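You operate a simulated robot arm through the tools that you are given. There is no shell and no other tool. Be economical: measure what you need, move in short steps, check, and stop when the job is done.

You are at the controls of a simulated two-armed robot. One attempt, no reset.

JOB
Pick up the blue cell that says "No. 92" from the top of the grey bench with one hand, pass it to the other hand and put it on the low board of the steel table.

Only the result counts: the job must be done as asked and must still hold three seconds after the hand-in. Knocking over, shifting, dropping, spilling or breaking anything else fails it.

ROBOT AND FRAMES
Two 7-joint arms with two-finger grippers on one trunk, on a base that drives. Base frame: it is fixed to the floor where the robot stands at the start and does not move with it; the origin is under the middle of the robot, x ahead of it, y to its left, z up; the surface under the hand at the start is at about z = 0.78. Units: m, degrees, N and s.
The left shoulder is at the start at [0.095, 0.175, 1.033], the right one opposite. With the tool pointing down near the work surface each hand reaches from about 0.3 to 0.9 m from the robot's upright axis, wherever it stands, measured 20 degrees to its own side. Places, roughly: low board of the steel table [-1.3, 1.2, 0.2]. Payload 2.94 kg a hand.
The TCP of each hand is the grasp point between the finger pads, 0.03 m short of the fingertips. In the tool frame z runs along the fingers and y along their closing line. The gripper opens to 0.138 m. The gripper's body begins 0.109 m behind the TCP.
Orientation is that of the tool frame in the base frame, as a unit quaternion [x, y, z, w]. With the fingers straight down and closing along the base's y, the tool's x points along the base's -x, its y along +y and its z along -z.

CONTROLS
- The arms move only by the tool send_rows. It takes "left_increments", "right_increments" or both (then of equal length, played together; a hand with none holds still); each is one flat list of numbers, 7 for each row, row after row: the turn, a rotation vector about the tool's x, y, z in degrees, then the shift along the tool's x, y, z in mm, then the gripper command, from -1 (shut) to 1 (fully open), values between in proportion. In form: [ax, ay, az, dx, dy, dz, jaw, ax, ay, az, dx, dy, dz, jaw, ...]. A call has 1 to 20 rows; each row shifts and turns the commanded pose from where the row before left it, along the tool's axes as they then stand. Rows are played at 5 a second. More than 0.05 m and 8.6 degrees between two rows, or a gripper value outside its range, and nothing of the call is played. A pose out of reach is approached as far as the arm can. The call stops where the force on the tool passes 40 N (or 10 N more than at its start, if that is more) or the arm is blocked; 0.2 s more then pass. Each finger halts on what it meets, pressing with about 30 N; the grip force reading is that of the motor and also rises with nothing between the fingers. The clock runs only during rows and for 0.2 s after the last one: add rows that do not move to give the fingers time. The reply holds the time, the measured pose of the TCP, the force on the tool along the base axes, the opening and the grip force, in the units named above and with some noise, with the torque about the TCP (base axes, N m) and any sound that the robot's microphone picked up, and new pictures: "views" is both (left out), scene, wrist or none (wrist: the cameras of the hands that moved).
- Cameras (640 x 400 px; columns grow to the right, rows downward): "scene" is now at [0.2049, -0.0421, 1.5111]; the picture's right is [-0.58, -0.81, 0.00], its down [-0.66, 0.47, -0.58] and it looks along [0.47, -0.34, -0.82] (base axes); focal length 291 px, centre (320, 200). "left" rides on the left gripper at [0.071, -0.019, -0.146] in its tool frame; the picture's right is [0.26, 0.97, 0.00], its down [-0.85, 0.23, -0.48] and it looks along [-0.46, 0.12, 0.88] (tool axes); focal length 280 px, centre (320, 200). "right" rides on the right gripper at [0.071, 0.019, -0.146] in its tool frame; the picture's right is [-0.26, 0.96, 0.00], its down [-0.85, -0.23, -0.48] and it looks along [-0.46, -0.12, 0.88] (tool axes); focal length 280 px, centre (320, 200). There is no depth. A picture from a camera that has moved, and an enlarged one, comes with that camera's place and axes in the base frame and with its lens. The place of the scene camera against the robot may be out by one fixed shift of up to 0.018 m in any direction.
- move_column(by): slides the trunk up (or, below 0, down) by that many m; the arms and the scene camera ride with it, the base frame stays. It gives what a move gives, with no picture.
- base_move(legs): drives the robot by 1 to 6 legs, each [ahead, turn to the left] in m and degrees, along the robot's own axes; the way and the turn of a leg run together, so that a leg with both is an arc; at most 1.5 m and 180 degrees a leg. The arms and the cameras ride along, it lands a little off, and it stops where it bumps. It gives what a move gives, and a new picture of the scene camera.
- head_to(pan, tilt): turns the head with the scene camera to pan (to the left, within 120 degrees either way) and tilt (down, from -29 to 69), counted from straight ahead of the robot. It gives what a move gives, and a new picture of the scene camera.
- zoom(camera, box): a new picture of the part [left, top, right, bottom] of that camera's present view, enlarged. The clock stands still meanwhile.
- hand_in(): hands the job in; it is judged then, once.

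Go step by step. Nothing tells you exact positions but the pictures and the camera data: compare them with the known pose of the tool, close in by small moves and look again before you grip or let go. The budget is 120 turns and 260 pictures, counting those below and the enlarged ones. Unless the task says otherwise, let go and move clear before handing in, and close with one line.

The tools are called after ">>>" as name(argument=value, ...) on one line, values as JSON. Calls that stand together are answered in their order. send_rows: Moves the arms, as the interface text tells. Its arguments: {"type":"object","properties":{"left_increments":{"type":"array"},"right_increments":{"type":"array"},"views":{"type":"string","enum":["both","scene","wrist","none"]}},"required":[]} The other tools are called the same way: move_column (by) slides the trunk up or down; base_move (legs) drives the base; head_to (pan, tilt) turns the head that bears the scene camera; zoom (camera, box) takes an enlarged picture of a part of a camera's view; hand_in () hands the job in.

At the start:

```text
time: 0.0
left_tcp_pos: [0.5103, 0.0244, 1.0283]
left_ee_rot: [0.001, 1.0, 0.0, 0.0]
left_force: [0.0, 1.0, -0.1]
left_wrist_torque: [0.01, 0.02, 0.04]
left_finger_gap: 0.138
left_grip_force: 0.0
right_tcp_pos: [0.3782, -0.3445, 1.0711]
right_ee_rot: [0.0, 1.0, 0.0, 0.0]
right_force: [0.4, -0.4, 0.1]
right_wrist_torque: [-0.02, 0.05, -0.01]
right_finger_gap: 0.1384
right_grip_force: 0.0
trunk travel left (down, up): [-0.208, 0.526]
robot x, y, heading: [0.0013, -0.0024, 0.2]
head pan, tilt: [-35.5, 54.6]
```

scene: 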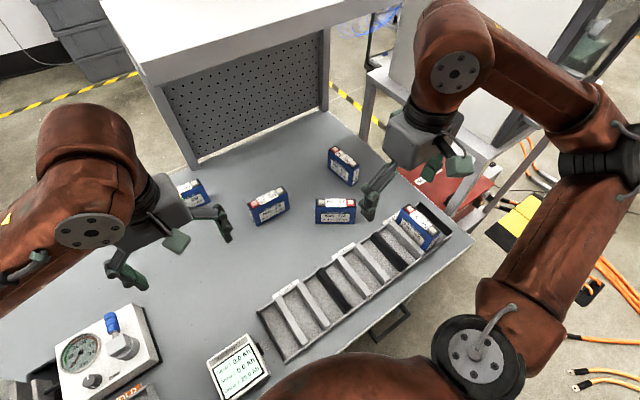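
right: 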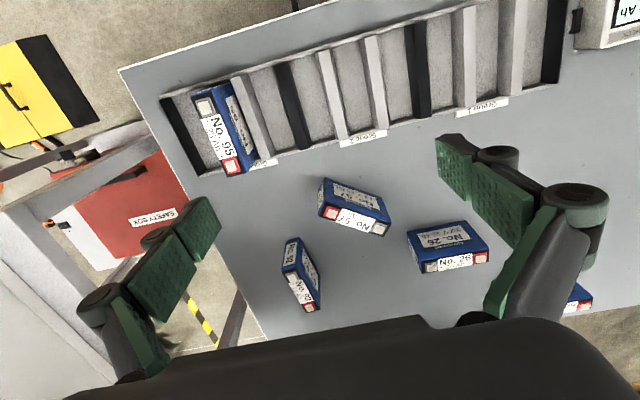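
left: 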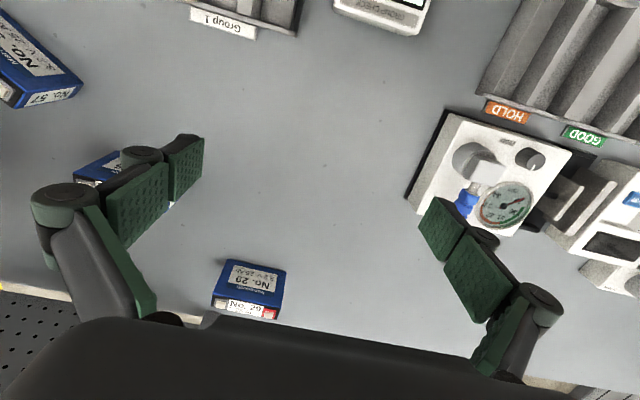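

I see several blue cells on the bench; I need to read their labels to find No. 92.

>>> zoom(camera="right", box=[260, 160, 500, 320])

>>> zoom(camera="scene", box=[160, 130, 460, 260])

>>> zoom(camera="left", box=[180, 230, 320, 330])

```text
2.50 times, centred on (380, 240) of right
camera zoom: at [0.307, -0.3239, 1.2165], right [0.26, 0.96, 0.0], down [0.85, -0.23, 0.48], along [0.46, -0.12, -0.88], focal length 701 px, centre (170, 100)
```

zoom: 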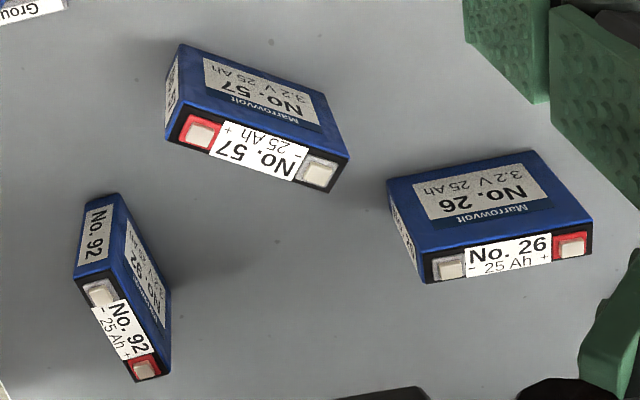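

```text
2.13 times, centred on (310, 195) of scene
camera zoom: at [0.2049, -0.0421, 1.5111], right [-0.58, -0.81, 0.0], down [-0.66, 0.47, -0.58], along [0.47, -0.34, -0.82], focal length 621 px, centre (341, 211)
```

zoom: 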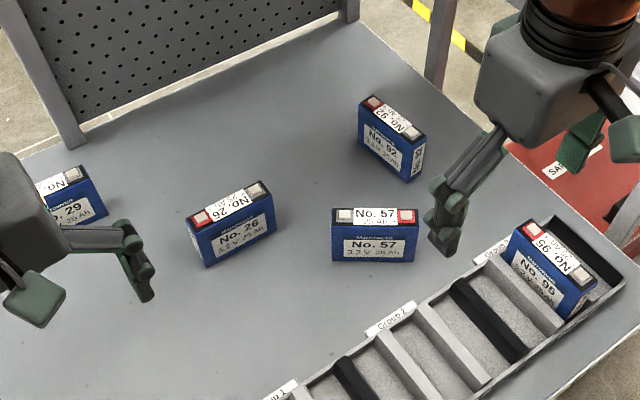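

```text
4.00 times, centred on (250, 280) of left
camera zoom: at [0.4409, 0.0048, 1.1727], right [-0.26, 0.97, 0.0], down [0.85, 0.23, 0.48], along [0.46, 0.12, -0.88], focal length 1122 px, centre (600, -120)
```

zoom: 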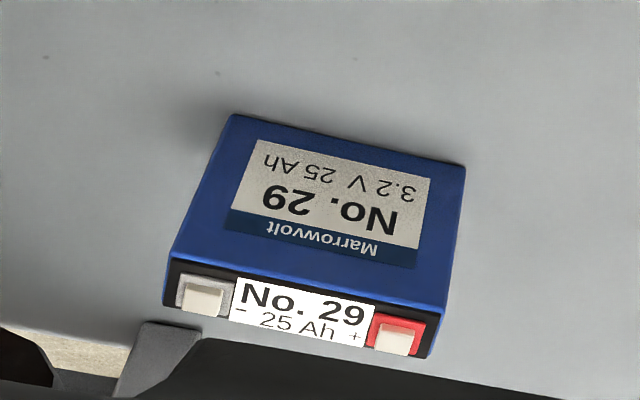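

No. 92 is the upright cell at about [0.65, -0.45], with its long side nearly along x. Before I plan the hand-over I'll look at the steel table behind on the left.

>>> head_to(pan=118, tilt=30)

```text
time: 2.4
left_tcp_pos: [0.5102, 0.0235, 1.0286]
left_ee_rot: [0.0, 1.0, 0.0, 0.0]
left_force: [-0.7, 0.2, -1.1]
left_wrist_torque: [-0.04, 0.01, -0.02]
left_finger_gap: 0.1381
left_grip_force: 0.1
right_tcp_pos: [0.3767, -0.3449, 1.0701]
right_ee_rot: [0.0, 1.0, 0.0, 0.0]
right_force: [-0.2, -0.6, 0.3]
right_wrist_torque: [0.01, -0.02, 0.0]
right_finger_gap: 0.1381
right_grip_force: 0.0
trunk travel left (down, up): [-0.208, 0.526]
robot x, y, heading: [0.0016, -0.0027, -0.1]
head pan, tilt: [118.0, 30.0]
camera scene: at [0.1034, 0.0798, 1.5467], right [0.88, 0.47, 0.0], down [0.23, -0.44, -0.87], along [-0.41, 0.77, -0.5], focal length 291 px, centre (320, 200)
```

scene: 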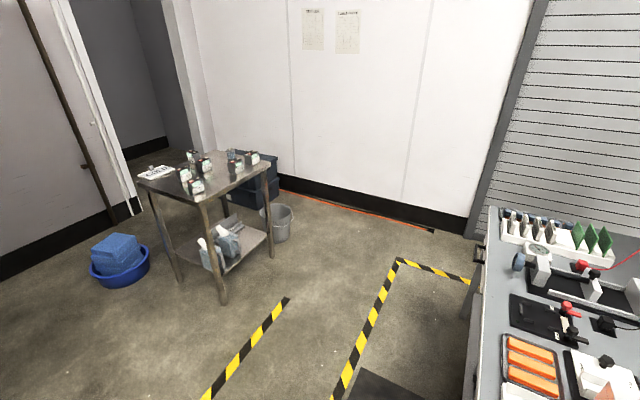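

>>> zoom(camera="scene", box=[120, 130, 310, 320])

```text
2.11 times, centred on (215, 225) of scene
camera zoom: at [0.1034, 0.0798, 1.5467], right [0.88, 0.47, 0.0], down [0.23, -0.44, -0.87], along [-0.41, 0.77, -0.5], focal length 613 px, centre (541, 147)
```

zoom: 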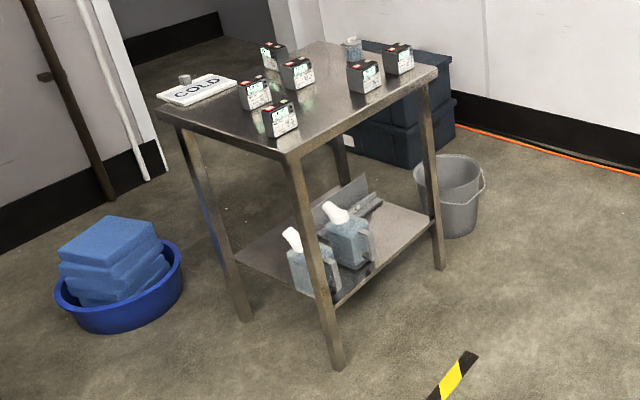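

The table's legs stand at about x -1.51 to -1.07 and y 0.95 to 1.475, and the low board already has some items on it. I plan to grip No. 92 with the right hand from above, pass it to the left hand tilted about 45 degrees, then drive over. First the right hand goes above the cell.

>>> head_to(pan=-35, tilt=50)

>>> send_rows(right_increments=[0, 0, -0.9, -43, -17.6, 11.7, 1, 0, 0, -0.9, -43, -17.6, 11.7, 1, 0, 0, -0.9, -43, -17.6, 11.7, 1, 0, 0, -0.9, -43, -17.6, 11.7, 1, 0, 0, -0.9, -43, -17.6, 11.7, 1, 0, 0, -0.9, -43, -17.6, 11.7, 1, 0, 0, 0, 0, 0, 0, 1], views="both")

```text
time: 4.8
left_tcp_pos: [0.5096, 0.0234, 1.0283]
left_ee_rot: [0.001, 1.0, 0.0, 0.0]
left_force: [-0.2, 0.7, 0.0]
left_wrist_torque: [0.02, 0.03, 0.0]
left_finger_gap: 0.1382
left_grip_force: 0.0
right_tcp_pos: [0.3778, -0.3433, 1.0708]
right_ee_rot: [0.0, 1.0, 0.0, 0.0]
right_force: [0.6, -0.3, 0.2]
right_wrist_torque: [-0.01, -0.01, -0.03]
right_finger_gap: 0.1379
right_grip_force: 0.1
trunk travel left (down, up): [-0.208, 0.526]
robot x, y, heading: [0.0024, -0.0003, 0.1]
head pan, tilt: [-35.0, 50.0]
camera scene: at [0.2089, -0.0442, 1.5171], right [-0.57, -0.82, 0.0], down [-0.63, 0.44, -0.64], along [0.53, -0.37, -0.77], focal length 291 px, centre (320, 200)
```

scene: 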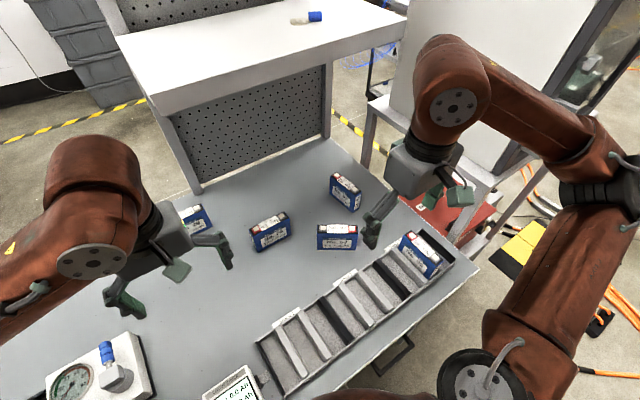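

```text
time: 6.4
left_tcp_pos: [0.5089, 0.0245, 1.0304]
left_ee_rot: [0.0, 1.0, 0.0, 0.001]
left_force: [0.9, 0.7, 0.4]
left_wrist_torque: [0.0, 0.0, 0.02]
left_finger_gap: 0.1383
left_grip_force: 0.1
right_tcp_pos: [0.6342, -0.4408, 1.0018]
right_ee_rot: [-0.046, 0.999, -0.001, 0.002]
right_force: [-0.9, -0.6, 0.2]
right_wrist_torque: [0.01, -0.01, -0.01]
right_finger_gap: 0.138
right_grip_force: 0.1
right hand out of reach, approached as far as the arm can: row 6
trunk travel left (down, up): [-0.208, 0.526]
robot x, y, heading: [-0.0032, 0.0049, 0.1]
head pan, tilt: [-35.0, 50.0]
camera scene: at [0.2062, -0.0442, 1.5175], right [-0.57, -0.82, 0.0], down [-0.63, 0.44, -0.64], along [0.53, -0.37, -0.77], focal length 291 px, centre (320, 200)
camera right: at [0.5617, -0.4276, 1.1475], right [0.17, 0.98, 0.0], down [0.86, -0.15, 0.48], along [0.47, -0.08, -0.88], focal length 280 px, centre (320, 200)
```

scene: 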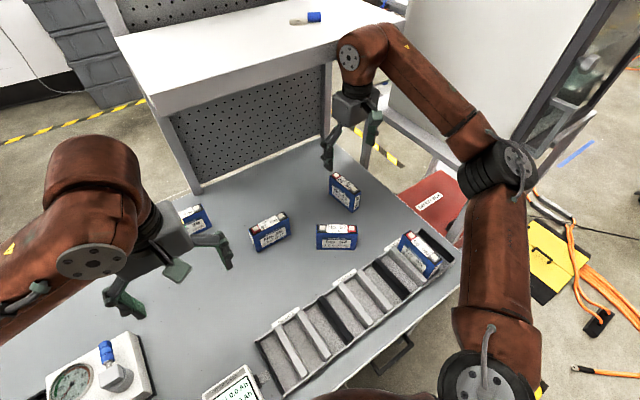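
right: 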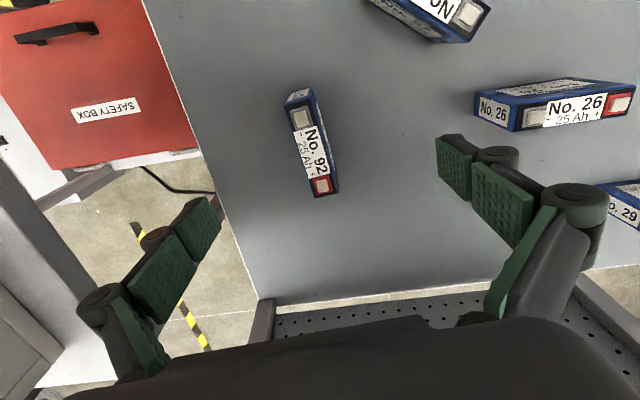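

No. 92 triangulates to a top centre of about [0.652, -0.448, 0.868], yawed about 5 degrees, and the hand is aligned with it. I'll go down partway and check.

>>> send_rows(right_increments=[0, 0, 0, -1, -4, 20, 1, 0, 0, 0, -1, -4, 20, 1, 0, 0, 0, 0, 0, 20, 1, 0, 0, 0, 0, 0, 20, 1, 0, 0, 0, 0, 0, 0, 1], views="wrist")

```text
time: 7.6
left_tcp_pos: [0.5104, 0.0236, 1.0279]
left_ee_rot: [0.0, 1.0, 0.0, 0.0]
left_force: [0.5, 0.5, 0.6]
left_wrist_torque: [-0.02, -0.01, 0.01]
left_finger_gap: 0.138
left_grip_force: 0.2
right_tcp_pos: [0.6318, -0.4501, 0.9148]
right_ee_rot: [-0.047, 0.999, -0.001, 0.001]
right_force: [-0.5, -0.3, 0.3]
right_wrist_torque: [0.01, -0.03, -0.01]
right_finger_gap: 0.138
right_grip_force: 0.0
right hand out of reach, approached as far as the arm can: row 2
trunk travel left (down, up): [-0.208, 0.526]
robot x, y, heading: [0.0009, 0.0027, -0.0]
head pan, tilt: [-35.0, 50.0]
camera right: at [0.5593, -0.4369, 1.0597], right [0.17, 0.99, 0.0], down [0.87, -0.15, 0.48], along [0.47, -0.08, -0.88], focal length 280 px, centre (320, 200)
```

right: 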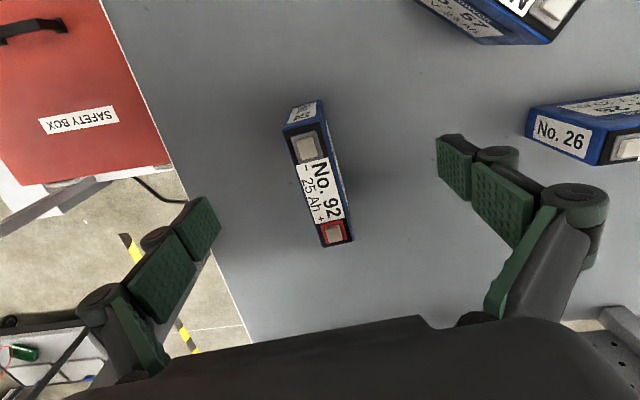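

The hand is centred on the cell. I'll go down the last 58 mm and close.

>>> send_rows(right_increments=[0, 0, 0, -2, 0, 20, 1, 0, 0, 0, 0, 0, 20, 1, 0, 0, 0, 0, 0, 18, 1, 0, 0, 0, 0, 0, 0, 1], views="both")

```text
time: 8.6
left_tcp_pos: [0.5095, 0.024, 1.0284]
left_ee_rot: [0.0, 1.0, 0.0, 0.0]
left_force: [1.2, -0.1, 0.0]
left_wrist_torque: [-0.01, -0.01, -0.01]
left_finger_gap: 0.1381
left_grip_force: 0.0
right_tcp_pos: [0.6349, -0.4501, 0.8578]
right_ee_rot: [-0.047, 0.999, 0.0, 0.0]
right_force: [0.3, 0.6, -0.4]
right_wrist_torque: [-0.02, 0.01, -0.02]
right_finger_gap: 0.1381
right_grip_force: 0.0
trunk travel left (down, up): [-0.208, 0.526]
robot x, y, heading: [-0.0001, -0.0037, -0.2]
head pan, tilt: [-35.0, 50.0]
camera scene: at [0.2088, -0.0442, 1.5172], right [-0.57, -0.82, 0.0], down [-0.63, 0.44, -0.64], along [0.53, -0.37, -0.77], focal length 291 px, centre (320, 200)
camera right: at [0.5636, -0.4367, 1.0032], right [0.17, 0.99, 0.0], down [0.87, -0.15, 0.48], along [0.47, -0.08, -0.88], focal length 280 px, centre (320, 200)
```

scene: 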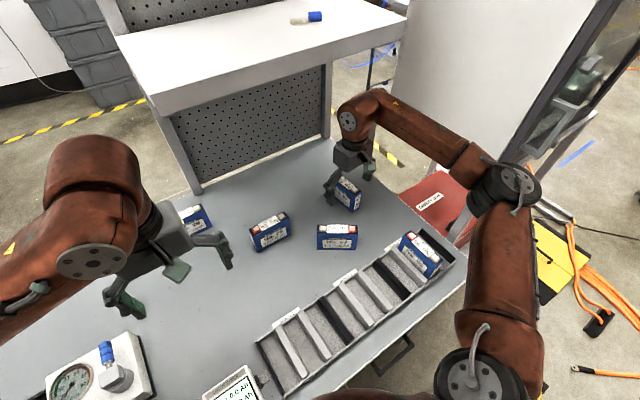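
right: 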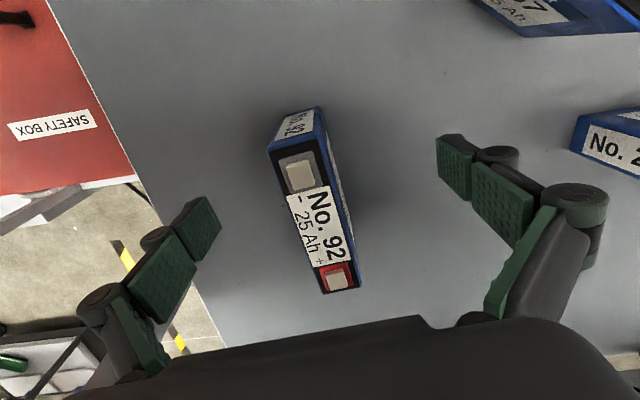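

The fingers straddle the cell, so I'll close now.

>>> send_rows(right_increments=[0, 0, 0, 0, 0, 0, -1, 0, 0, 0, 0, 0, 0, -1, 0, 0, 0, 0, 0, 0, -1, 0, 0, 0, 0, 0, 0, -1, 0, 0, 0, 0, 0, 0, -1, 0, 0, 0, 0, 0, 0, -1, 0, 0, 0, 0, 0, 0, -1, 0, 0, 0, 0, 0, 0, -1, 0, 0, 0, 0, 0, 0, -1, 0, 0, 0, 0, 0, 0, -1], views="wrist")

```text
time: 10.8
left_tcp_pos: [0.5102, 0.0236, 1.0285]
left_ee_rot: [0.0, 1.0, 0.0, 0.0]
left_force: [-0.1, -0.1, 0.2]
left_wrist_torque: [0.03, 0.03, -0.03]
left_finger_gap: 0.138
left_grip_force: 0.0
right_tcp_pos: [0.6355, -0.4506, 0.8581]
right_ee_rot: [-0.047, 0.999, -0.001, 0.0]
right_force: [-0.7, -1.8, 0.9]
right_wrist_torque: [-0.09, -0.03, -0.06]
right_finger_gap: 0.0295
right_grip_force: 30.1
trunk travel left (down, up): [-0.208, 0.526]
robot x, y, heading: [0.0012, -0.0011, 0.0]
head pan, tilt: [-35.0, 50.0]
camera right: at [0.5637, -0.4371, 1.0033], right [0.17, 0.99, 0.0], down [0.87, -0.15, 0.48], along [0.47, -0.08, -0.88], focal length 280 px, centre (320, 200)
```

right: 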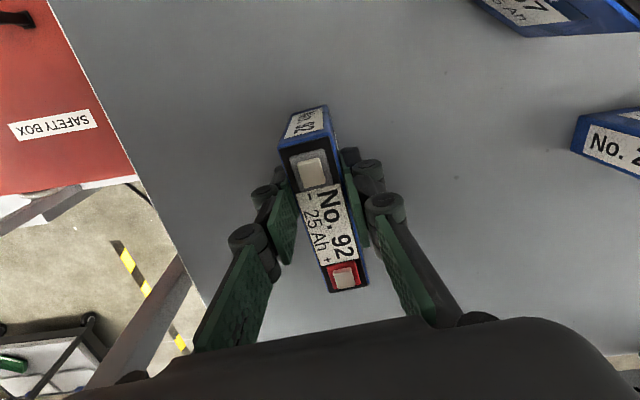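

The cell is gripped, with a gap of 29.5 mm. I'll lift it straight up.

>>> send_rows(right_increments=[0, 0, 0, 0, 0, -10, -1, 0, 0, 0, 0, 0, -20, -1, 0, 0, 0, 5, 0, -30, -1, 0, 0, 0, 20, 0, -40, -1, 0, 0, 0, 40, 0, -40, -1, 0, 0, 0, 40, 0, -40, -1, 0, 0, 0, 40, 0, -40, -1, 0, 0, 0, 0, 0, 0, -1], views="both")

```text
refused: row 5 steps farther than a row can; nothing moved
```

>>> send_rows(right_increments=[0, 0, 0, 0, 0, -10, -1, 0, 0, 0, 0, 0, -20, -1, 0, 0, 0, 5, 0, -30, -1, 0, 0, 0, 20, 0, -40, -1, 0, 0, 0, 30, 0, -35, -1, 0, 0, 0, 30, 0, -35, -1, 0, 0, 0, 30, 0, -35, -1, 0, 0, 0, 0, 0, 0, -1], views="both")

```text
time: 12.6
left_tcp_pos: [0.5119, 0.0232, 1.0282]
left_ee_rot: [0.0, 1.0, 0.001, -0.001]
left_force: [0.7, 0.3, 0.0]
left_wrist_torque: [0.04, 0.04, 0.0]
left_finger_gap: 0.1379
left_grip_force: 0.1
right_tcp_pos: [0.5207, -0.4631, 1.0614]
right_ee_rot: [-0.047, 0.999, 0.0, -0.002]
right_force: [1.0, -0.7, -5.9]
right_wrist_torque: [0.02, 0.14, 0.02]
right_finger_gap: 0.0294
right_grip_force: 30.0
trunk travel left (down, up): [-0.208, 0.526]
robot x, y, heading: [0.004, 0.0043, -0.1]
head pan, tilt: [-35.0, 50.0]
camera scene: at [0.2112, -0.0457, 1.5165], right [-0.57, -0.82, 0.0], down [-0.63, 0.44, -0.64], along [0.53, -0.37, -0.77], focal length 291 px, centre (320, 200)
camera right: at [0.4495, -0.4496, 1.2071], right [0.17, 0.99, 0.0], down [0.87, -0.15, 0.47], along [0.47, -0.08, -0.88], focal length 280 px, centre (320, 200)
```

scene: 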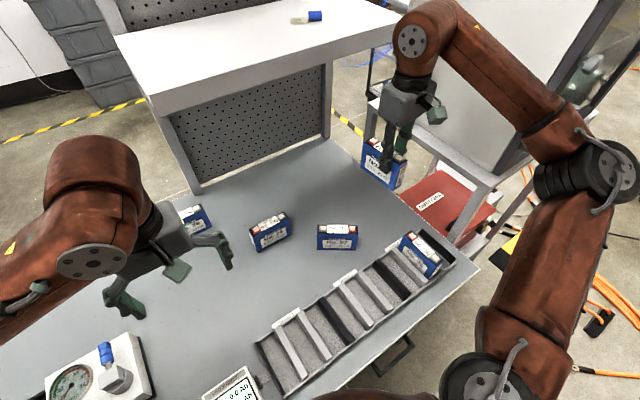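
right: 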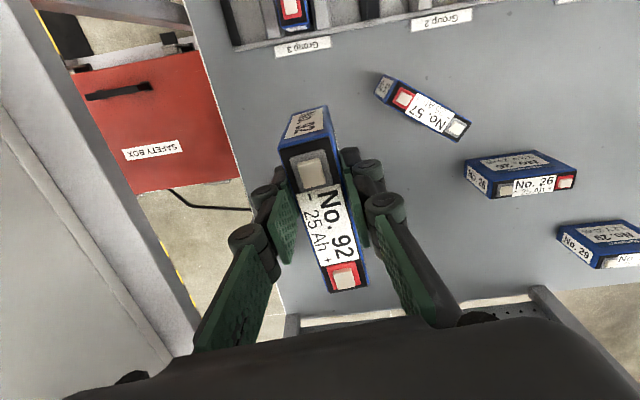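

The cell is held and weighs about 0.6 kg. I'll bring the right hand toward the middle and yaw it, while the left hand withdraws and yaws to face it.

>>> send_rows(left_increments=[0, 0, 0, 12, 39.2, -24, 1, 0, 0, 0, 12, 39.2, -24, 1, 0, 0, 0, 12, 39.2, -24, 1, 0, 0, 0, 12, 39.2, -24, 1, 0, 0, 0, 12, 39.2, -24, 1, 0, 0, 8.2, 0, 0, 0, 1, 0, 0, 8.2, 0, 0, 0, 1, 0, 0, 8.2, 0, 0, 0, 1, 0, 0, 8.2, 0, 0, 0, 1, 0, 0, 8.2, 0, 0, 0, 1, 0, 0, 8.2, 0, 0, 0, 1, 0, 0, 8.2, 0, 0, 0, 1, 0, 0, 8.2, 0, 0, 0, 1, 0, 0, 8.2, 0, 0, 0, 1, 0, 0, 8.2, 0, 0, 0, 1, 0, 0, 8, 0, 0, 0, 1], right_increments=[0, 0, 0, 4.3, 38.7, -4.3, -1, 0, 0, 0, 4.3, 38.7, -4.3, -1, 0, 0, 0, 4.3, 38.7, -4.3, -1, 0, 0, 0, 4.3, 38.7, -4.3, -1, 0, 0, 0, 4.3, 38.7, -4.3, -1, 0, 0, 0, 4.3, 38.7, -4.3, -1, 0, 0, 0, 4.3, 38.7, -4.3, -1, 0, 0, 0, 4.3, 38.7, -4.3, -1, 0, 0, 0, 4.3, 38.7, -4.3, -1, 0, 0, -8.4, 0, 0, 0, -1, 0, 0, -8.4, 0, 0, 0, -1, 0, 0, -8.4, 0, 0, 0, -1, 0, 0, -8.4, 0, 0, 0, -1, 0, 0, -8.4, 0, 0, 0, -1, 0, 0, -8.4, 0, 0, 0, -1, 0, 0, -8.4, 0, 0, 0, -1], views="scene")

```text
time: 16.0
left_tcp_pos: [0.4489, 0.2201, 1.1476]
left_ee_rot: [0.708, 0.706, -0.001, 0.0]
left_force: [-0.4, 0.1, 0.9]
left_wrist_torque: [0.0, 0.01, -0.04]
left_finger_gap: 0.1382
left_grip_force: 0.1
right_tcp_pos: [0.4493, -0.1174, 1.1034]
right_ee_rot: [-0.532, 0.847, 0.0, -0.001]
right_force: [-0.1, -0.1, -0.1]
right_wrist_torque: [0.0, -0.04, 0.03]
right_finger_gap: 0.0
right_grip_force: 29.0
trunk travel left (down, up): [-0.208, 0.526]
robot x, y, heading: [0.0003, -0.0025, 0.3]
head pan, tilt: [-35.0, 50.0]
camera scene: at [0.2089, -0.0437, 1.5171], right [-0.57, -0.82, 0.0], down [-0.63, 0.44, -0.64], along [0.53, -0.37, -0.77], focal length 291 px, centre (320, 200)
```

scene: 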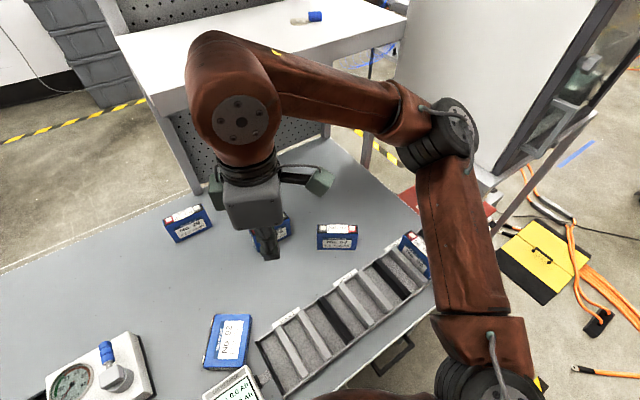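

The cell slipped out of the right hand during the fast move (the gap now reads 0) and lies flat on the bench near the tray. I'll look closely at it and check that nothing else was disturbed.

>>> head_to(pan=-10, tilt=60)

>>> zoom(camera="right", box=[0, 0, 640, 400])

>>> zoom(camera="left", box=[0, 0, 640, 400])

```text
time: 16.9
left_tcp_pos: [0.4505, 0.2193, 1.1494]
left_ee_rot: [0.707, 0.707, 0.0, 0.001]
left_force: [0.1, 0.2, -0.3]
left_wrist_torque: [-0.03, 0.04, -0.01]
left_finger_gap: 0.138
left_grip_force: 0.1
right_tcp_pos: [0.4495, -0.1175, 1.1025]
right_ee_rot: [-0.531, 0.848, 0.0, 0.0]
right_force: [0.2, -0.8, -1.2]
right_wrist_torque: [0.02, -0.01, -0.02]
right_finger_gap: 0.0
right_grip_force: 28.3
trunk travel left (down, up): [-0.208, 0.526]
robot x, y, heading: [-0.0012, 0.0039, -0.2]
head pan, tilt: [-10.0, 60.0]
camera scene: at [0.2114, -0.0111, 1.5046], right [-0.17, -0.98, 0.0], down [-0.85, 0.15, -0.5], along [0.49, -0.09, -0.87], focal length 291 px, centre (320, 200)
```

scene: 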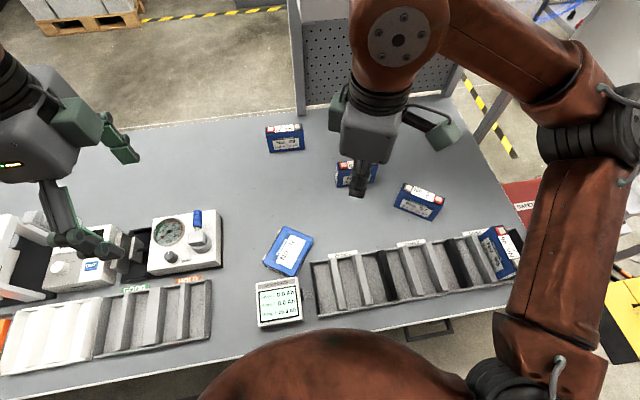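

```text
1.00 times, centred on (320, 200) of right (not enlarged: the box is as wide or as high as the picture)
camera zoom: at [0.4015, -0.1717, 1.2478], right [-0.75, 0.66, 0.0], down [0.58, 0.66, 0.48], along [0.31, 0.36, -0.88], focal length 280 px, centre (320, 200)
```

zoom: 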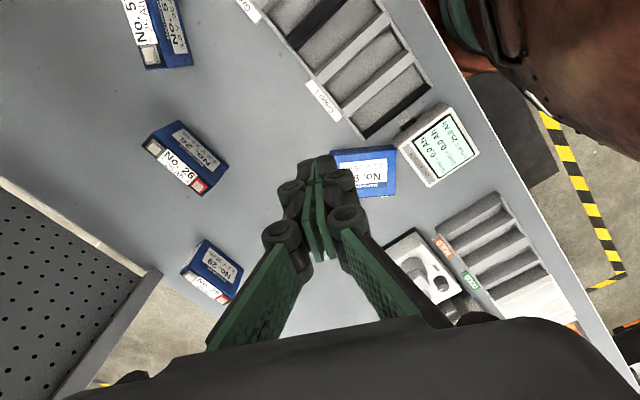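

```text
1.00 times, centred on (320, 200) of left (not enlarged: the box is as wide or as high as the picture)
camera zoom: at [0.4324, 0.2909, 1.293], right [0.96, 0.26, 0.0], down [0.23, -0.85, 0.48], along [0.12, -0.46, -0.88], focal length 280 px, centre (320, 200)
```

zoom: 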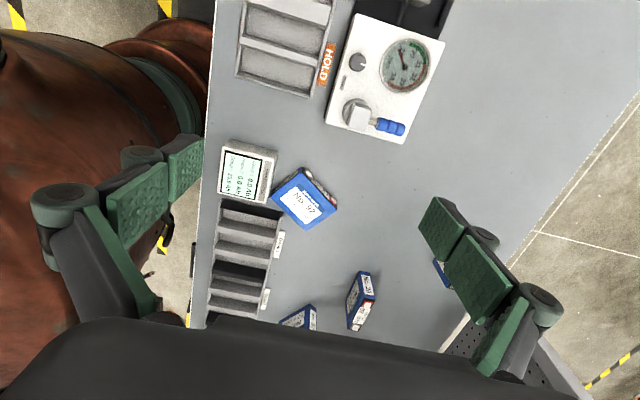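

The display and the other cells look unmoved. I'll zoom in on the cell to get its lie.

>>> zoom(camera="scene", box=[240, 200, 340, 340])

>>> zoom(camera="left", box=[200, 120, 360, 240])

```text
2.86 times, centred on (290, 270) of scene
camera zoom: at [0.2114, -0.0111, 1.5046], right [-0.17, -0.98, 0.0], down [-0.85, 0.15, -0.5], along [0.49, -0.09, -0.87], focal length 832 px, centre (406, 0)
```

zoom: 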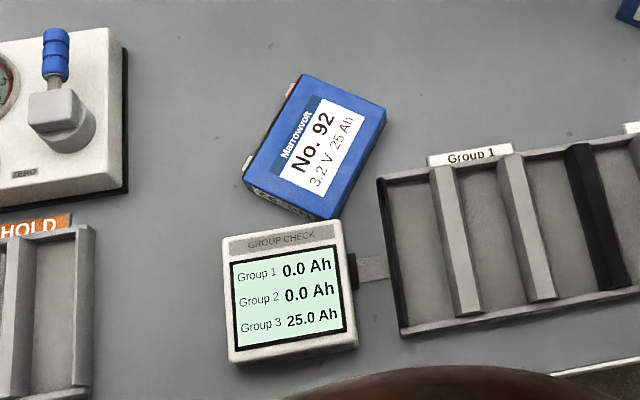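

```text
3.33 times, centred on (280, 180) of left
camera zoom: at [0.4324, 0.2909, 1.293], right [0.96, 0.26, 0.0], down [0.23, -0.85, 0.48], along [0.12, -0.46, -0.88], focal length 935 px, centre (453, 267)
```

zoom: 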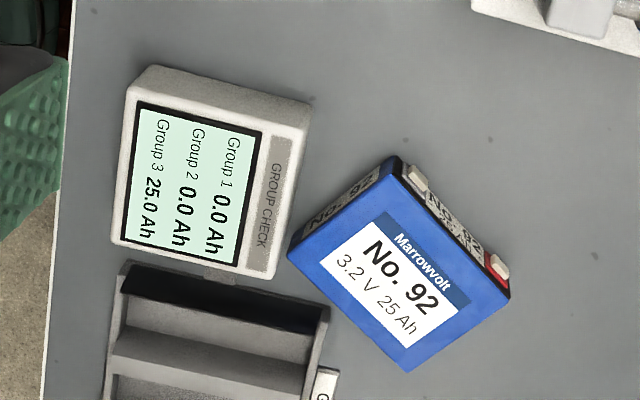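

No. 92 lies flat at about [0.472, 0.022] with its terminals toward +x+y and its minus end near the display. New plan:
- The right hand takes it across its 0.10 m length, slowly this time.
- The left hand then takes it across its thickness, pointing -y.

I'll reposition both hands now.

>>> send_rows(left_increments=[0, 0, 0, 33, 0, 0, 1, 0, 0, 0, 33, 0, 0, 1, 0, 0, 0, 33, 0, 0, 1, 0, 0, -8.2, 0, 0, 0, 1, 0, 0, -8.2, 0, 0, 0, 1, 0, 0, -8.2, 0, 0, 0, 1, 0, 0, -8.2, 0, 0, 0, 1, 0, 0, -8.2, 0, 0, 0, 1, 0, 0, -8.2, 0, 0, 0, 1, 0, 0, -8.2, 0, 0, 0, 1, 0, 0, -8.2, 0, 0, 0, 1, 0, 0, -8.2, 0, 0, 0, 1, 0, 0, -8.2, 0, 0, 0, 1, 0, 0, -8, 0, 0, 0, 1, 8.2, 0, 0, 0, 0, 0, 1, 8.2, 0, 0, 0, 0, 0, 1, 8.2, 0, 0, 0, 0, 0, 1, 8.2, 0, 0, 0, 0, 0, 1, 8.2, 0, 0, 0, 0, 0, 1, 8.2, 0, 0, 0, 0, 0, 1], right_increments=[0, 0, 0, 0, 0, 0, 0.74, 0, 0, 0, 0, 0, 0, 0.74, 0, 0, 0, 0, 0, 0, 0.74, 0, 0, 5, 0, 0, 0, 0.74, 0, 0, 5.1, 0, 0, 0, 0.74, 0, 0, 0, -22.8, 11.1, 27, 0.74, 0, 0, 0, -22.8, 11.1, 27, 0.74, 0, 0, 0, -22.8, 11.1, 27, 0.74, 0, 0, 0, -22.8, 11.1, 27, 0.74, 0, 0, 0, -22.8, 11.1, 27, 0.74, 0, 0, 0, -22.8, 11.1, 27, 0.74, 0, 0, 0, 0, 0, 0, 0.74, 0, 0, 0, 0, 0, 0, 0.74, 0, 0, 0, 0, 0, 0, 0.74, 0, 0, 0, 0, 0, 0, 0.74, 0, 0, 0, 0, 0, 0, 0.74, 0, 0, 0, 0, 0, 0, 0.74, 0, 0, 0, 0, 0, 0, 0.74, 0, 0, 0, 0, 0, 0, 0.74, 0, 0, 0, 0, 0, 0, 0.74], views="both")

```text
time: 21.1
left_tcp_pos: [0.4498, 0.3207, 1.1482]
left_ee_rot: [0.001, 0.909, -0.418, -0.001]
left_force: [-0.4, 0.1, 0.3]
left_wrist_torque: [0.02, 0.01, -0.03]
left_finger_gap: 0.1381
left_grip_force: 0.0
right_tcp_pos: [0.4767, 0.0361, 0.9405]
right_ee_rot: [-0.455, 0.891, 0.0, -0.001]
right_force: [0.3, 0.2, -0.4]
right_wrist_torque: [-0.04, -0.01, 0.0]
right_finger_gap: 0.1202
right_grip_force: 0.0
trunk travel left (down, up): [-0.208, 0.526]
robot x, y, heading: [0.0007, -0.0022, -0.1]
head pan, tilt: [-10.0, 60.0]
camera scene: at [0.2115, -0.0099, 1.5046], right [-0.17, -0.98, 0.0], down [-0.85, 0.15, -0.5], along [0.49, -0.09, -0.87], focal length 291 px, centre (320, 200)
camera right: at [0.4203, -0.0099, 1.0862], right [-0.63, 0.78, 0.0], down [0.68, 0.55, 0.48], along [0.37, 0.3, -0.88], focal length 280 px, centre (320, 200)
camera left: at [0.3808, 0.4183, 1.2565], right [-0.26, 0.63, -0.73], down [0.85, 0.51, 0.14], along [0.46, -0.59, -0.67], focal length 280 px, centre (320, 200)
```

scene: 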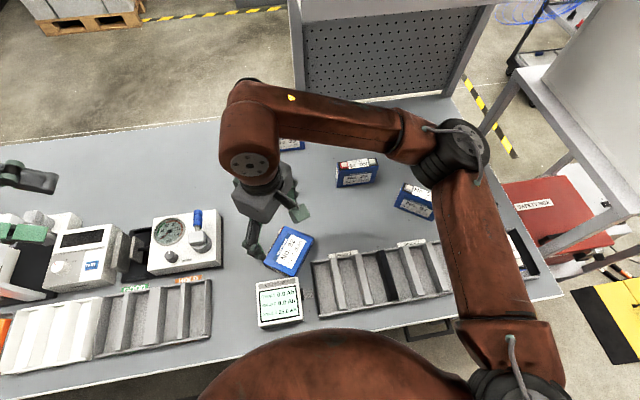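
right: 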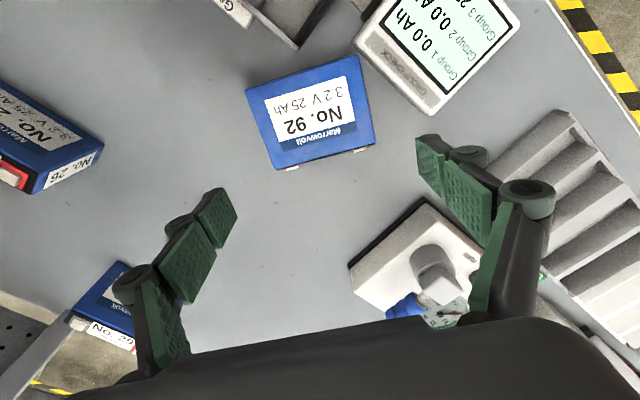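
left: 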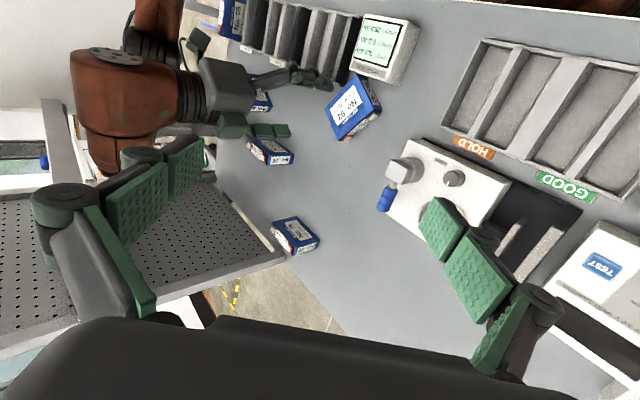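

The right hand is well centred above the flat cell. I'll lower it with the fingers at 0.12 m.

>>> send_rows(right_increments=[0, 0, 0, 4, -2, 20, 0.74, 0, 0, 0, 0, 0, 25, 0.74, 0, 0, 0, 0, 0, 25, 0.74, 0, 0, 0, 0, 0, 20, 0.74, 0, 0, 0, 0, 0, 10, 0.74, 0, 0, 0, 0, 0, 0, 0.74], views="both")

```text
time: 22.5
left_tcp_pos: [0.4504, 0.3198, 1.1481]
left_ee_rot: [0.0, 0.909, -0.417, 0.0]
left_force: [-0.2, 0.4, -0.3]
left_wrist_torque: [0.0, 0.01, 0.01]
left_finger_gap: 0.1379
left_grip_force: 0.1
right_tcp_pos: [0.4738, 0.0284, 0.8404]
right_ee_rot: [-0.454, 0.891, 0.0, -0.001]
right_force: [0.1, -0.2, 0.8]
right_wrist_torque: [0.0, -0.03, -0.01]
right_finger_gap: 0.1203
right_grip_force: 0.1
trunk travel left (down, up): [-0.208, 0.526]
robot x, y, heading: [-0.0014, -0.0012, -0.1]
head pan, tilt: [-10.0, 60.0]
camera scene: at [0.2114, -0.0105, 1.5046], right [-0.17, -0.98, 0.0], down [-0.85, 0.15, -0.5], along [0.49, -0.09, -0.87], focal length 291 px, centre (320, 200)
camera right: at [0.4166, -0.0164, 0.9861], right [-0.63, 0.78, 0.0], down [0.68, 0.55, 0.48], along [0.37, 0.3, -0.88], focal length 280 px, centre (320, 200)
```

scene: 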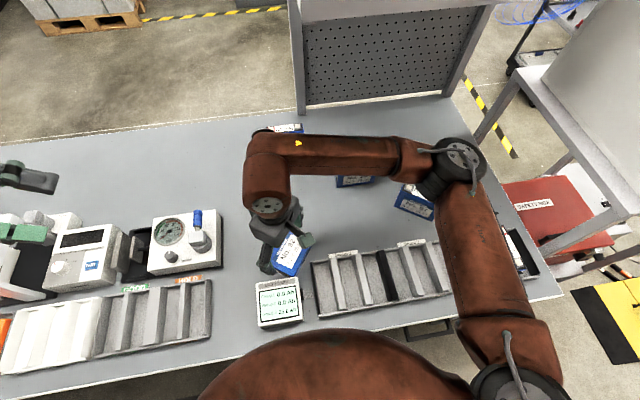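
right: 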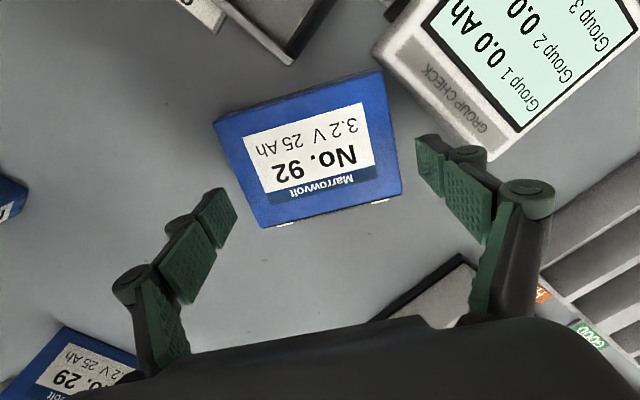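

The alignment is good, so I'll go down the last 24 mm.

>>> send_rows(right_increments=[0, 0, 0, 0, 0, 12, 0.74, 0, 0, 0, 0, 0, 11, 0.74, 0, 0, 0, 0, 0, 0, 0.74], views="wrist")

```text
time: 23.3
left_tcp_pos: [0.4492, 0.3199, 1.1489]
left_ee_rot: [0.0, 0.909, -0.416, 0.0]
left_force: [0.1, 0.0, -0.2]
left_wrist_torque: [-0.01, 0.0, 0.0]
left_finger_gap: 0.1382
left_grip_force: 0.1
right_tcp_pos: [0.475, 0.0305, 0.8155]
right_ee_rot: [-0.455, 0.89, 0.001, 0.0]
right_force: [0.7, -0.3, 0.5]
right_wrist_torque: [-0.01, -0.05, -0.01]
right_finger_gap: 0.12
right_grip_force: 0.0
trunk travel left (down, up): [-0.208, 0.526]
robot x, y, heading: [0.0018, -0.0008, 0.0]
head pan, tilt: [-10.0, 60.0]
camera right: at [0.4188, -0.0144, 0.9617], right [-0.63, 0.78, 0.0], down [0.68, 0.55, 0.48], along [0.37, 0.3, -0.88], focal length 280 px, centre (320, 200)
```

right: 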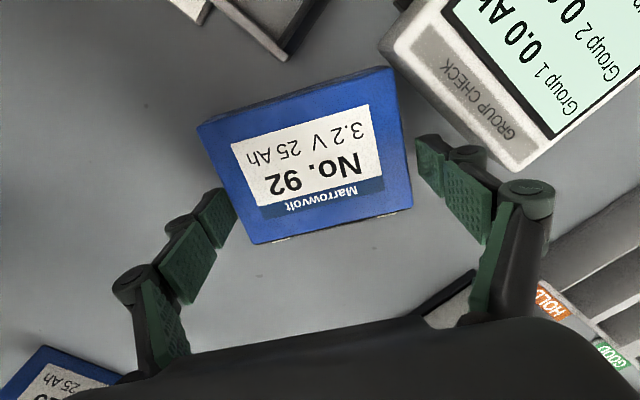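

The fingers straddle the cell's ends, so I'll close.

>>> send_rows(right_increments=[0, 0, 0, 0, 0, 0, 0.4, 0, 0, 0, 0, 0, 0, 0.4, 0, 0, 0, 0, 0, 0, -1, 0, 0, 0, 0, 0, 0, -1, 0, 0, 0, 0, 0, 0, -1, 0, 0, 0, 0, 0, 0, -1], views="wrist")

```text
time: 24.7
left_tcp_pos: [0.45, 0.3207, 1.148]
left_ee_rot: [0.0, 0.909, -0.417, 0.0]
left_force: [-0.2, 1.1, 0.6]
left_wrist_torque: [0.02, -0.04, 0.02]
left_finger_gap: 0.138
left_grip_force: 0.1
right_tcp_pos: [0.476, 0.0313, 0.8153]
right_ee_rot: [-0.454, 0.891, 0.0, 0.0]
right_force: [3.9, -1.8, 6.0]
right_wrist_torque: [-0.13, -0.17, 0.06]
right_finger_gap: 0.1095
right_grip_force: 29.8
trunk travel left (down, up): [-0.208, 0.526]
robot x, y, heading: [0.0002, -0.0003, -0.1]
head pan, tilt: [-10.0, 60.0]
camera right: at [0.4189, -0.0146, 0.962], right [-0.63, 0.78, 0.0], down [0.68, 0.55, 0.48], along [0.37, 0.3, -0.88], focal length 280 px, centre (320, 200)
```

right: 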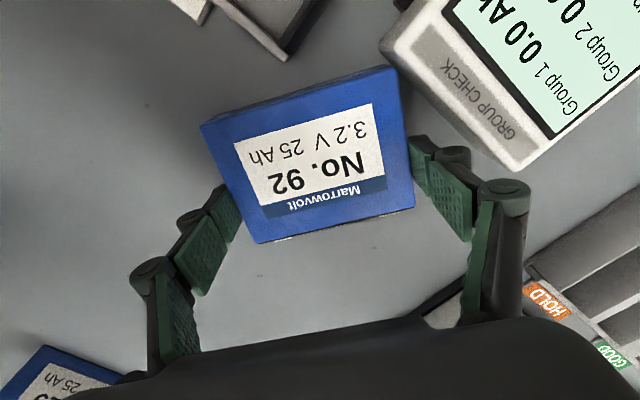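

It is gripped across its length at 0.1095 m. I'll lift slowly and check the hold.

>>> send_rows(right_increments=[0, 0, 0, 0, 0, -4, -1, 0, 0, 0, 0, 0, -8, -1, 0, 0, 0, 0, 0, -8, -1, 0, 0, 0, 0, 0, -8, -1, 0, 0, 0, 0, 0, -4, -1, 0, 0, 0, 0, 0, 0, -1], views="both")

```text
time: 26.1
left_tcp_pos: [0.45, 0.3196, 1.1483]
left_ee_rot: [-0.001, 0.909, -0.416, 0.0]
left_force: [0.2, -0.3, 0.4]
left_wrist_torque: [0.03, 0.0, -0.01]
left_finger_gap: 0.1377
left_grip_force: 0.1
right_tcp_pos: [0.4756, 0.0297, 0.8505]
right_ee_rot: [-0.454, 0.891, 0.0, 0.0]
right_force: [0.2, -1.2, -6.0]
right_wrist_torque: [0.05, -0.03, 0.0]
right_finger_gap: 0.1097
right_grip_force: 29.8
trunk travel left (down, up): [-0.208, 0.526]
robot x, y, heading: [0.0011, -0.0007, 0.1]
head pan, tilt: [-10.0, 60.0]
camera scene: at [0.212, -0.0104, 1.5044], right [-0.17, -0.98, 0.0], down [-0.85, 0.15, -0.5], along [0.49, -0.09, -0.87], focal length 291 px, centre (320, 200)
camera right: at [0.4189, -0.0159, 0.9956], right [-0.63, 0.78, 0.0], down [0.69, 0.55, 0.48], along [0.37, 0.3, -0.88], focal length 280 px, centre (320, 200)
```

scene: 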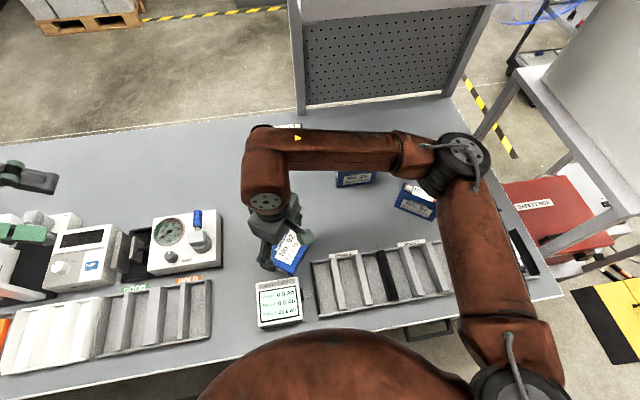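
right: 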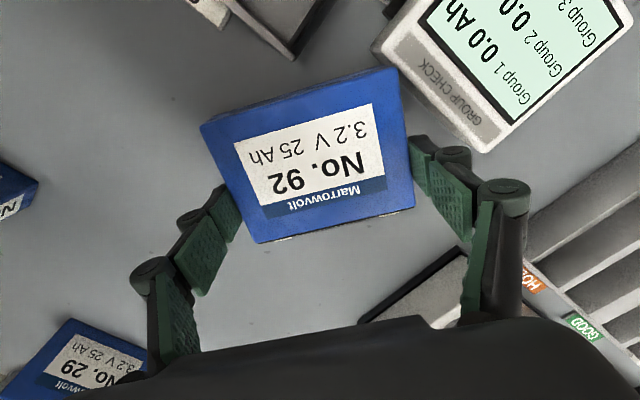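

The grip is steady. I'll raise the cell slowly to z of about 1.04 and yaw it 8 degrees, while the left hand finishes turning to point along -y and stages beside it.

>>> send_rows(left_increments=[8.16, 0, 0, 0, 0, 0, 0.3, 8.16, 0, 0, 0, 0, 0, 0.3, 8.16, 0, 0, 0, 0, 0, 0.3, 8.16, 0, 0, 0, 0, 0, 0.3, 8.16, 0, 0, 0, 0, 0, 0.3, 0, 0, 0, -3.7, 12.9, 7, 0.3, 0, 0, 0, -3.7, 12.9, 7, 0.3, 0, 0, 0, -3.7, 12.9, 7, 0.3, 0, 0, 0, -3.7, 12.9, 7, 0.3, 0, 0, 0, -3.7, 12.9, 7, 0.3, 0, 0, 0, -3.7, 12.9, 7, 0.3, 0, 0, 0, -3.7, 12.9, 7, 0.3, 0, 0, 0, -3.7, 12.9, 7, 0.3, 0, 0, 0, -3.7, 12.9, 7, 0.3, 0, 0, 0, -3.7, 12.9, 7, 0.3, 0, 0, 0, 0, 0, 0, 0.3, 0, 0, 0, 0, 0, 0, 0.3, 0, 0, 0, 0, 0, 0, 0.3, 0, 0, 0, 0, 0, 0, 0.3, 0, 0, 0, 0, 0, 0, 0.3], right_increments=[0, 0, 0.4, 0, 0, -5, -1, 0, 0, 0.4, 0, 0, -10, -1, 0, 0, 0.4, 0, 0, -10, -1, 0, 0, 0.4, 0, 0, -10, -1, 0, 0, 0.4, 0, 0, -10, -1, 0, 0, 0.4, 0, 0, -10, -1, 0, 0, 0.4, 0, 0, -10, -1, 0, 0, 0.4, 0, 0, -10, -1, 0, 0, 0.4, 0, 0, -10, -1, 0, 0, 0.4, 0, 0, -10, -1, 0, 0, 0.4, 0, 0, -10, -1, 0, 0, 0.4, 0, 0, -10, -1, 0, 0, 0.4, 0, 0, -10, -1, 0, 0, 0.4, 0, 0, -10, -1, 0, 0, 0.4, 0, 0, -10, -1, 0, 0, 0.4, 0, 0, -10, -1, 0, 0, 0.4, 0, 0, -10, -1, 0, 0, 0.4, 0, 0, -10, -1, 0, 0, 0.4, 0, 0, -10, -1, 0, 0, 0.4, 0, 0, -5, -1], views="both")

```text
time: 30.3
left_tcp_pos: [0.4007, 0.2561, 0.9572]
left_ee_rot: [-0.013, 0.722, -0.692, 0.013]
left_force: [-0.1, -0.1, 0.7]
left_wrist_torque: [0.01, -0.01, -0.03]
left_finger_gap: 0.0896
left_grip_force: 0.1
left hand out of reach, approached as far as the arm can: row 3, 4, 5, 11, 12, 13, 14, 15
right_tcp_pos: [0.4762, 0.0288, 1.0388]
right_ee_rot: [-0.391, 0.92, 0.001, -0.001]
right_force: [-0.3, 0.6, -5.5]
right_wrist_torque: [0.05, -0.06, -0.01]
right_finger_gap: 0.1097
right_grip_force: 30.1
trunk travel left (down, up): [-0.208, 0.526]
robot x, y, heading: [-0.0002, 0.0002, -0.2]
head pan, tilt: [-10.0, 60.0]
camera scene: at [0.2119, -0.0104, 1.5045], right [-0.17, -0.98, 0.0], down [-0.85, 0.15, -0.5], along [0.49, -0.09, -0.87], focal length 291 px, centre (320, 200)
camera right: at [0.4124, -0.0067, 1.185], right [-0.51, 0.86, 0.0], down [0.76, 0.45, 0.48], along [0.41, 0.24, -0.88], focal length 280 px, centre (320, 200)
camera left: at [0.3265, 0.3984, 0.9811], right [-0.26, 0.03, -0.96], down [0.83, 0.51, -0.21], along [0.49, -0.86, -0.16], focal length 280 px, centre (320, 200)
```

scene: 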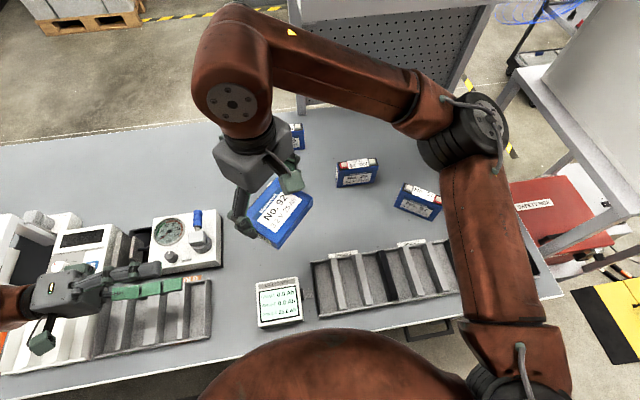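
right: 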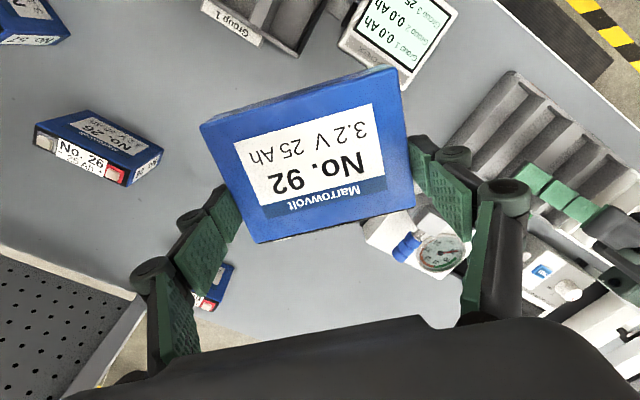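
left: 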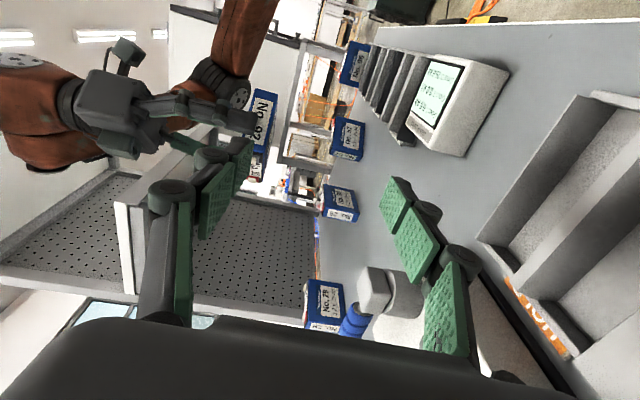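

The cell is held well. The left arm ran near a limit, so I'll move it forward and up and see whether it becomes comfortable.

>>> send_rows(left_increments=[0, 0, 0, -15, -8, 0, 0.3, 0, 0, 0, -15, -8, 0, 0.3, 0, 0, 0, -15, -8, 0, 0.3, 0, 0, 0, -15, -8, 0, 0.3, 0, 0, 0, -15, -8, 0, 0.3, 0, 0, 0, -15, -8, 0, 0.3, 0, 0, 0, 0, 0, 0, 0.3], views="scene")

```text
time: 31.9
left_tcp_pos: [0.4346, 0.2686, 1.0047]
left_ee_rot: [-0.012, 0.723, -0.691, 0.012]
left_force: [-0.7, 0.3, 0.5]
left_wrist_torque: [0.02, 0.02, -0.01]
left_finger_gap: 0.0898
left_grip_force: 0.1
left hand out of reach, approached as far as the arm can: row 1, 2, 3, 4, 5, 6
right_tcp_pos: [0.4751, 0.0292, 1.0387]
right_ee_rot: [-0.391, 0.92, -0.001, 0.0]
right_force: [0.2, -0.4, -5.5]
right_wrist_torque: [0.04, -0.02, -0.02]
right_finger_gap: 0.1097
right_grip_force: 29.8
trunk travel left (down, up): [-0.208, 0.526]
robot x, y, heading: [-0.0015, -0.0019, 0.0]
head pan, tilt: [-10.0, 60.0]
camera scene: at [0.2118, -0.0104, 1.5045], right [-0.17, -0.98, 0.0], down [-0.85, 0.15, -0.5], along [0.49, -0.09, -0.87], focal length 291 px, centre (320, 200)
```

scene: 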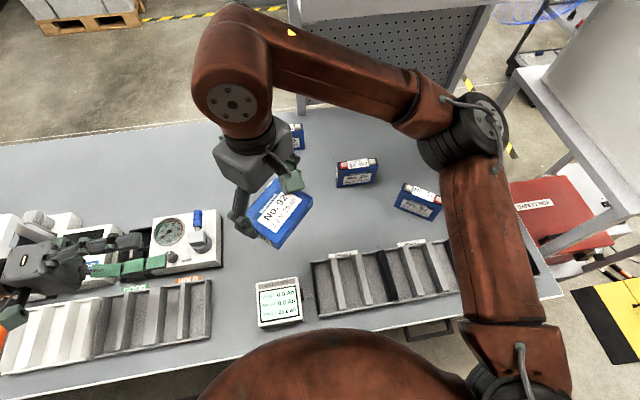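

It is still at a limit when pointing straight along -y. I'll turn the left tool 30 degrees toward +x, which bends the wrist less, and yaw the cell by the same amount.

>>> send_rows(left_increments=[0, -5, 0, 0, 0, 0, 0.3, 0, -5, 0, 0, 0, 0, 0.3, 0, -5, 0, 0, 0, 0, 0.3, 0, -5, 0, 0, 0, 0, 0.3, 0, -5, 0, 0, 0, 0, 0.3, 0, -5, 0, 0, 0, 0, 0.3, 0, 0, 0, 0, 0, 0, 0.3, 0, 0, 0, 0, 0, 0, 0.3], right_increments=[0, 0, -2, 0, 0, 0, -1, 0, 0, -4, 0, 0, 0, -1, 0, 0, -4, 0, 0, 0, -1, 0, 0, -4, 0, 0, 0, -1, 0, 0, -4, 0, 0, 0, -1, 0, 0, -4, 0, 0, 0, -1, 0, 0, -4, 0, 0, 0, -1, 0, 0, -4, 0, 0, 0, -1], views="scene")

```text
time: 33.7
left_tcp_pos: [0.4439, 0.263, 1.0038]
left_ee_rot: [-0.191, 0.695, -0.665, 0.197]
left_force: [0.0, 0.5, 0.7]
left_wrist_torque: [0.05, 0.0, 0.0]
left_finger_gap: 0.0897
left_grip_force: 0.1
left hand out of reach, approached as far as the arm can: row 5, 6
right_tcp_pos: [0.4759, 0.0282, 1.0381]
right_ee_rot: [-0.616, 0.787, 0.0, 0.0]
right_force: [0.0, 0.3, -5.4]
right_wrist_torque: [0.06, -0.05, 0.03]
right_finger_gap: 0.1096
right_grip_force: 29.9
trunk travel left (down, up): [-0.208, 0.526]
robot x, y, heading: [0.0026, -0.0006, 0.1]
head pan, tilt: [-10.0, 60.0]
camera scene: at [0.2116, -0.0107, 1.5045], right [-0.17, -0.98, 0.0], down [-0.85, 0.15, -0.5], along [0.49, -0.09, -0.87], focal length 291 px, centre (320, 200)
```

scene: 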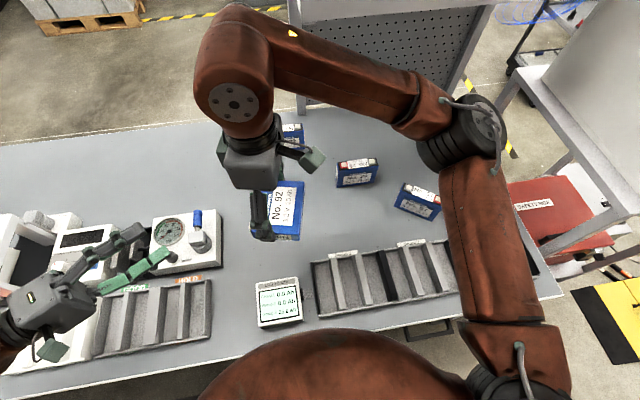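

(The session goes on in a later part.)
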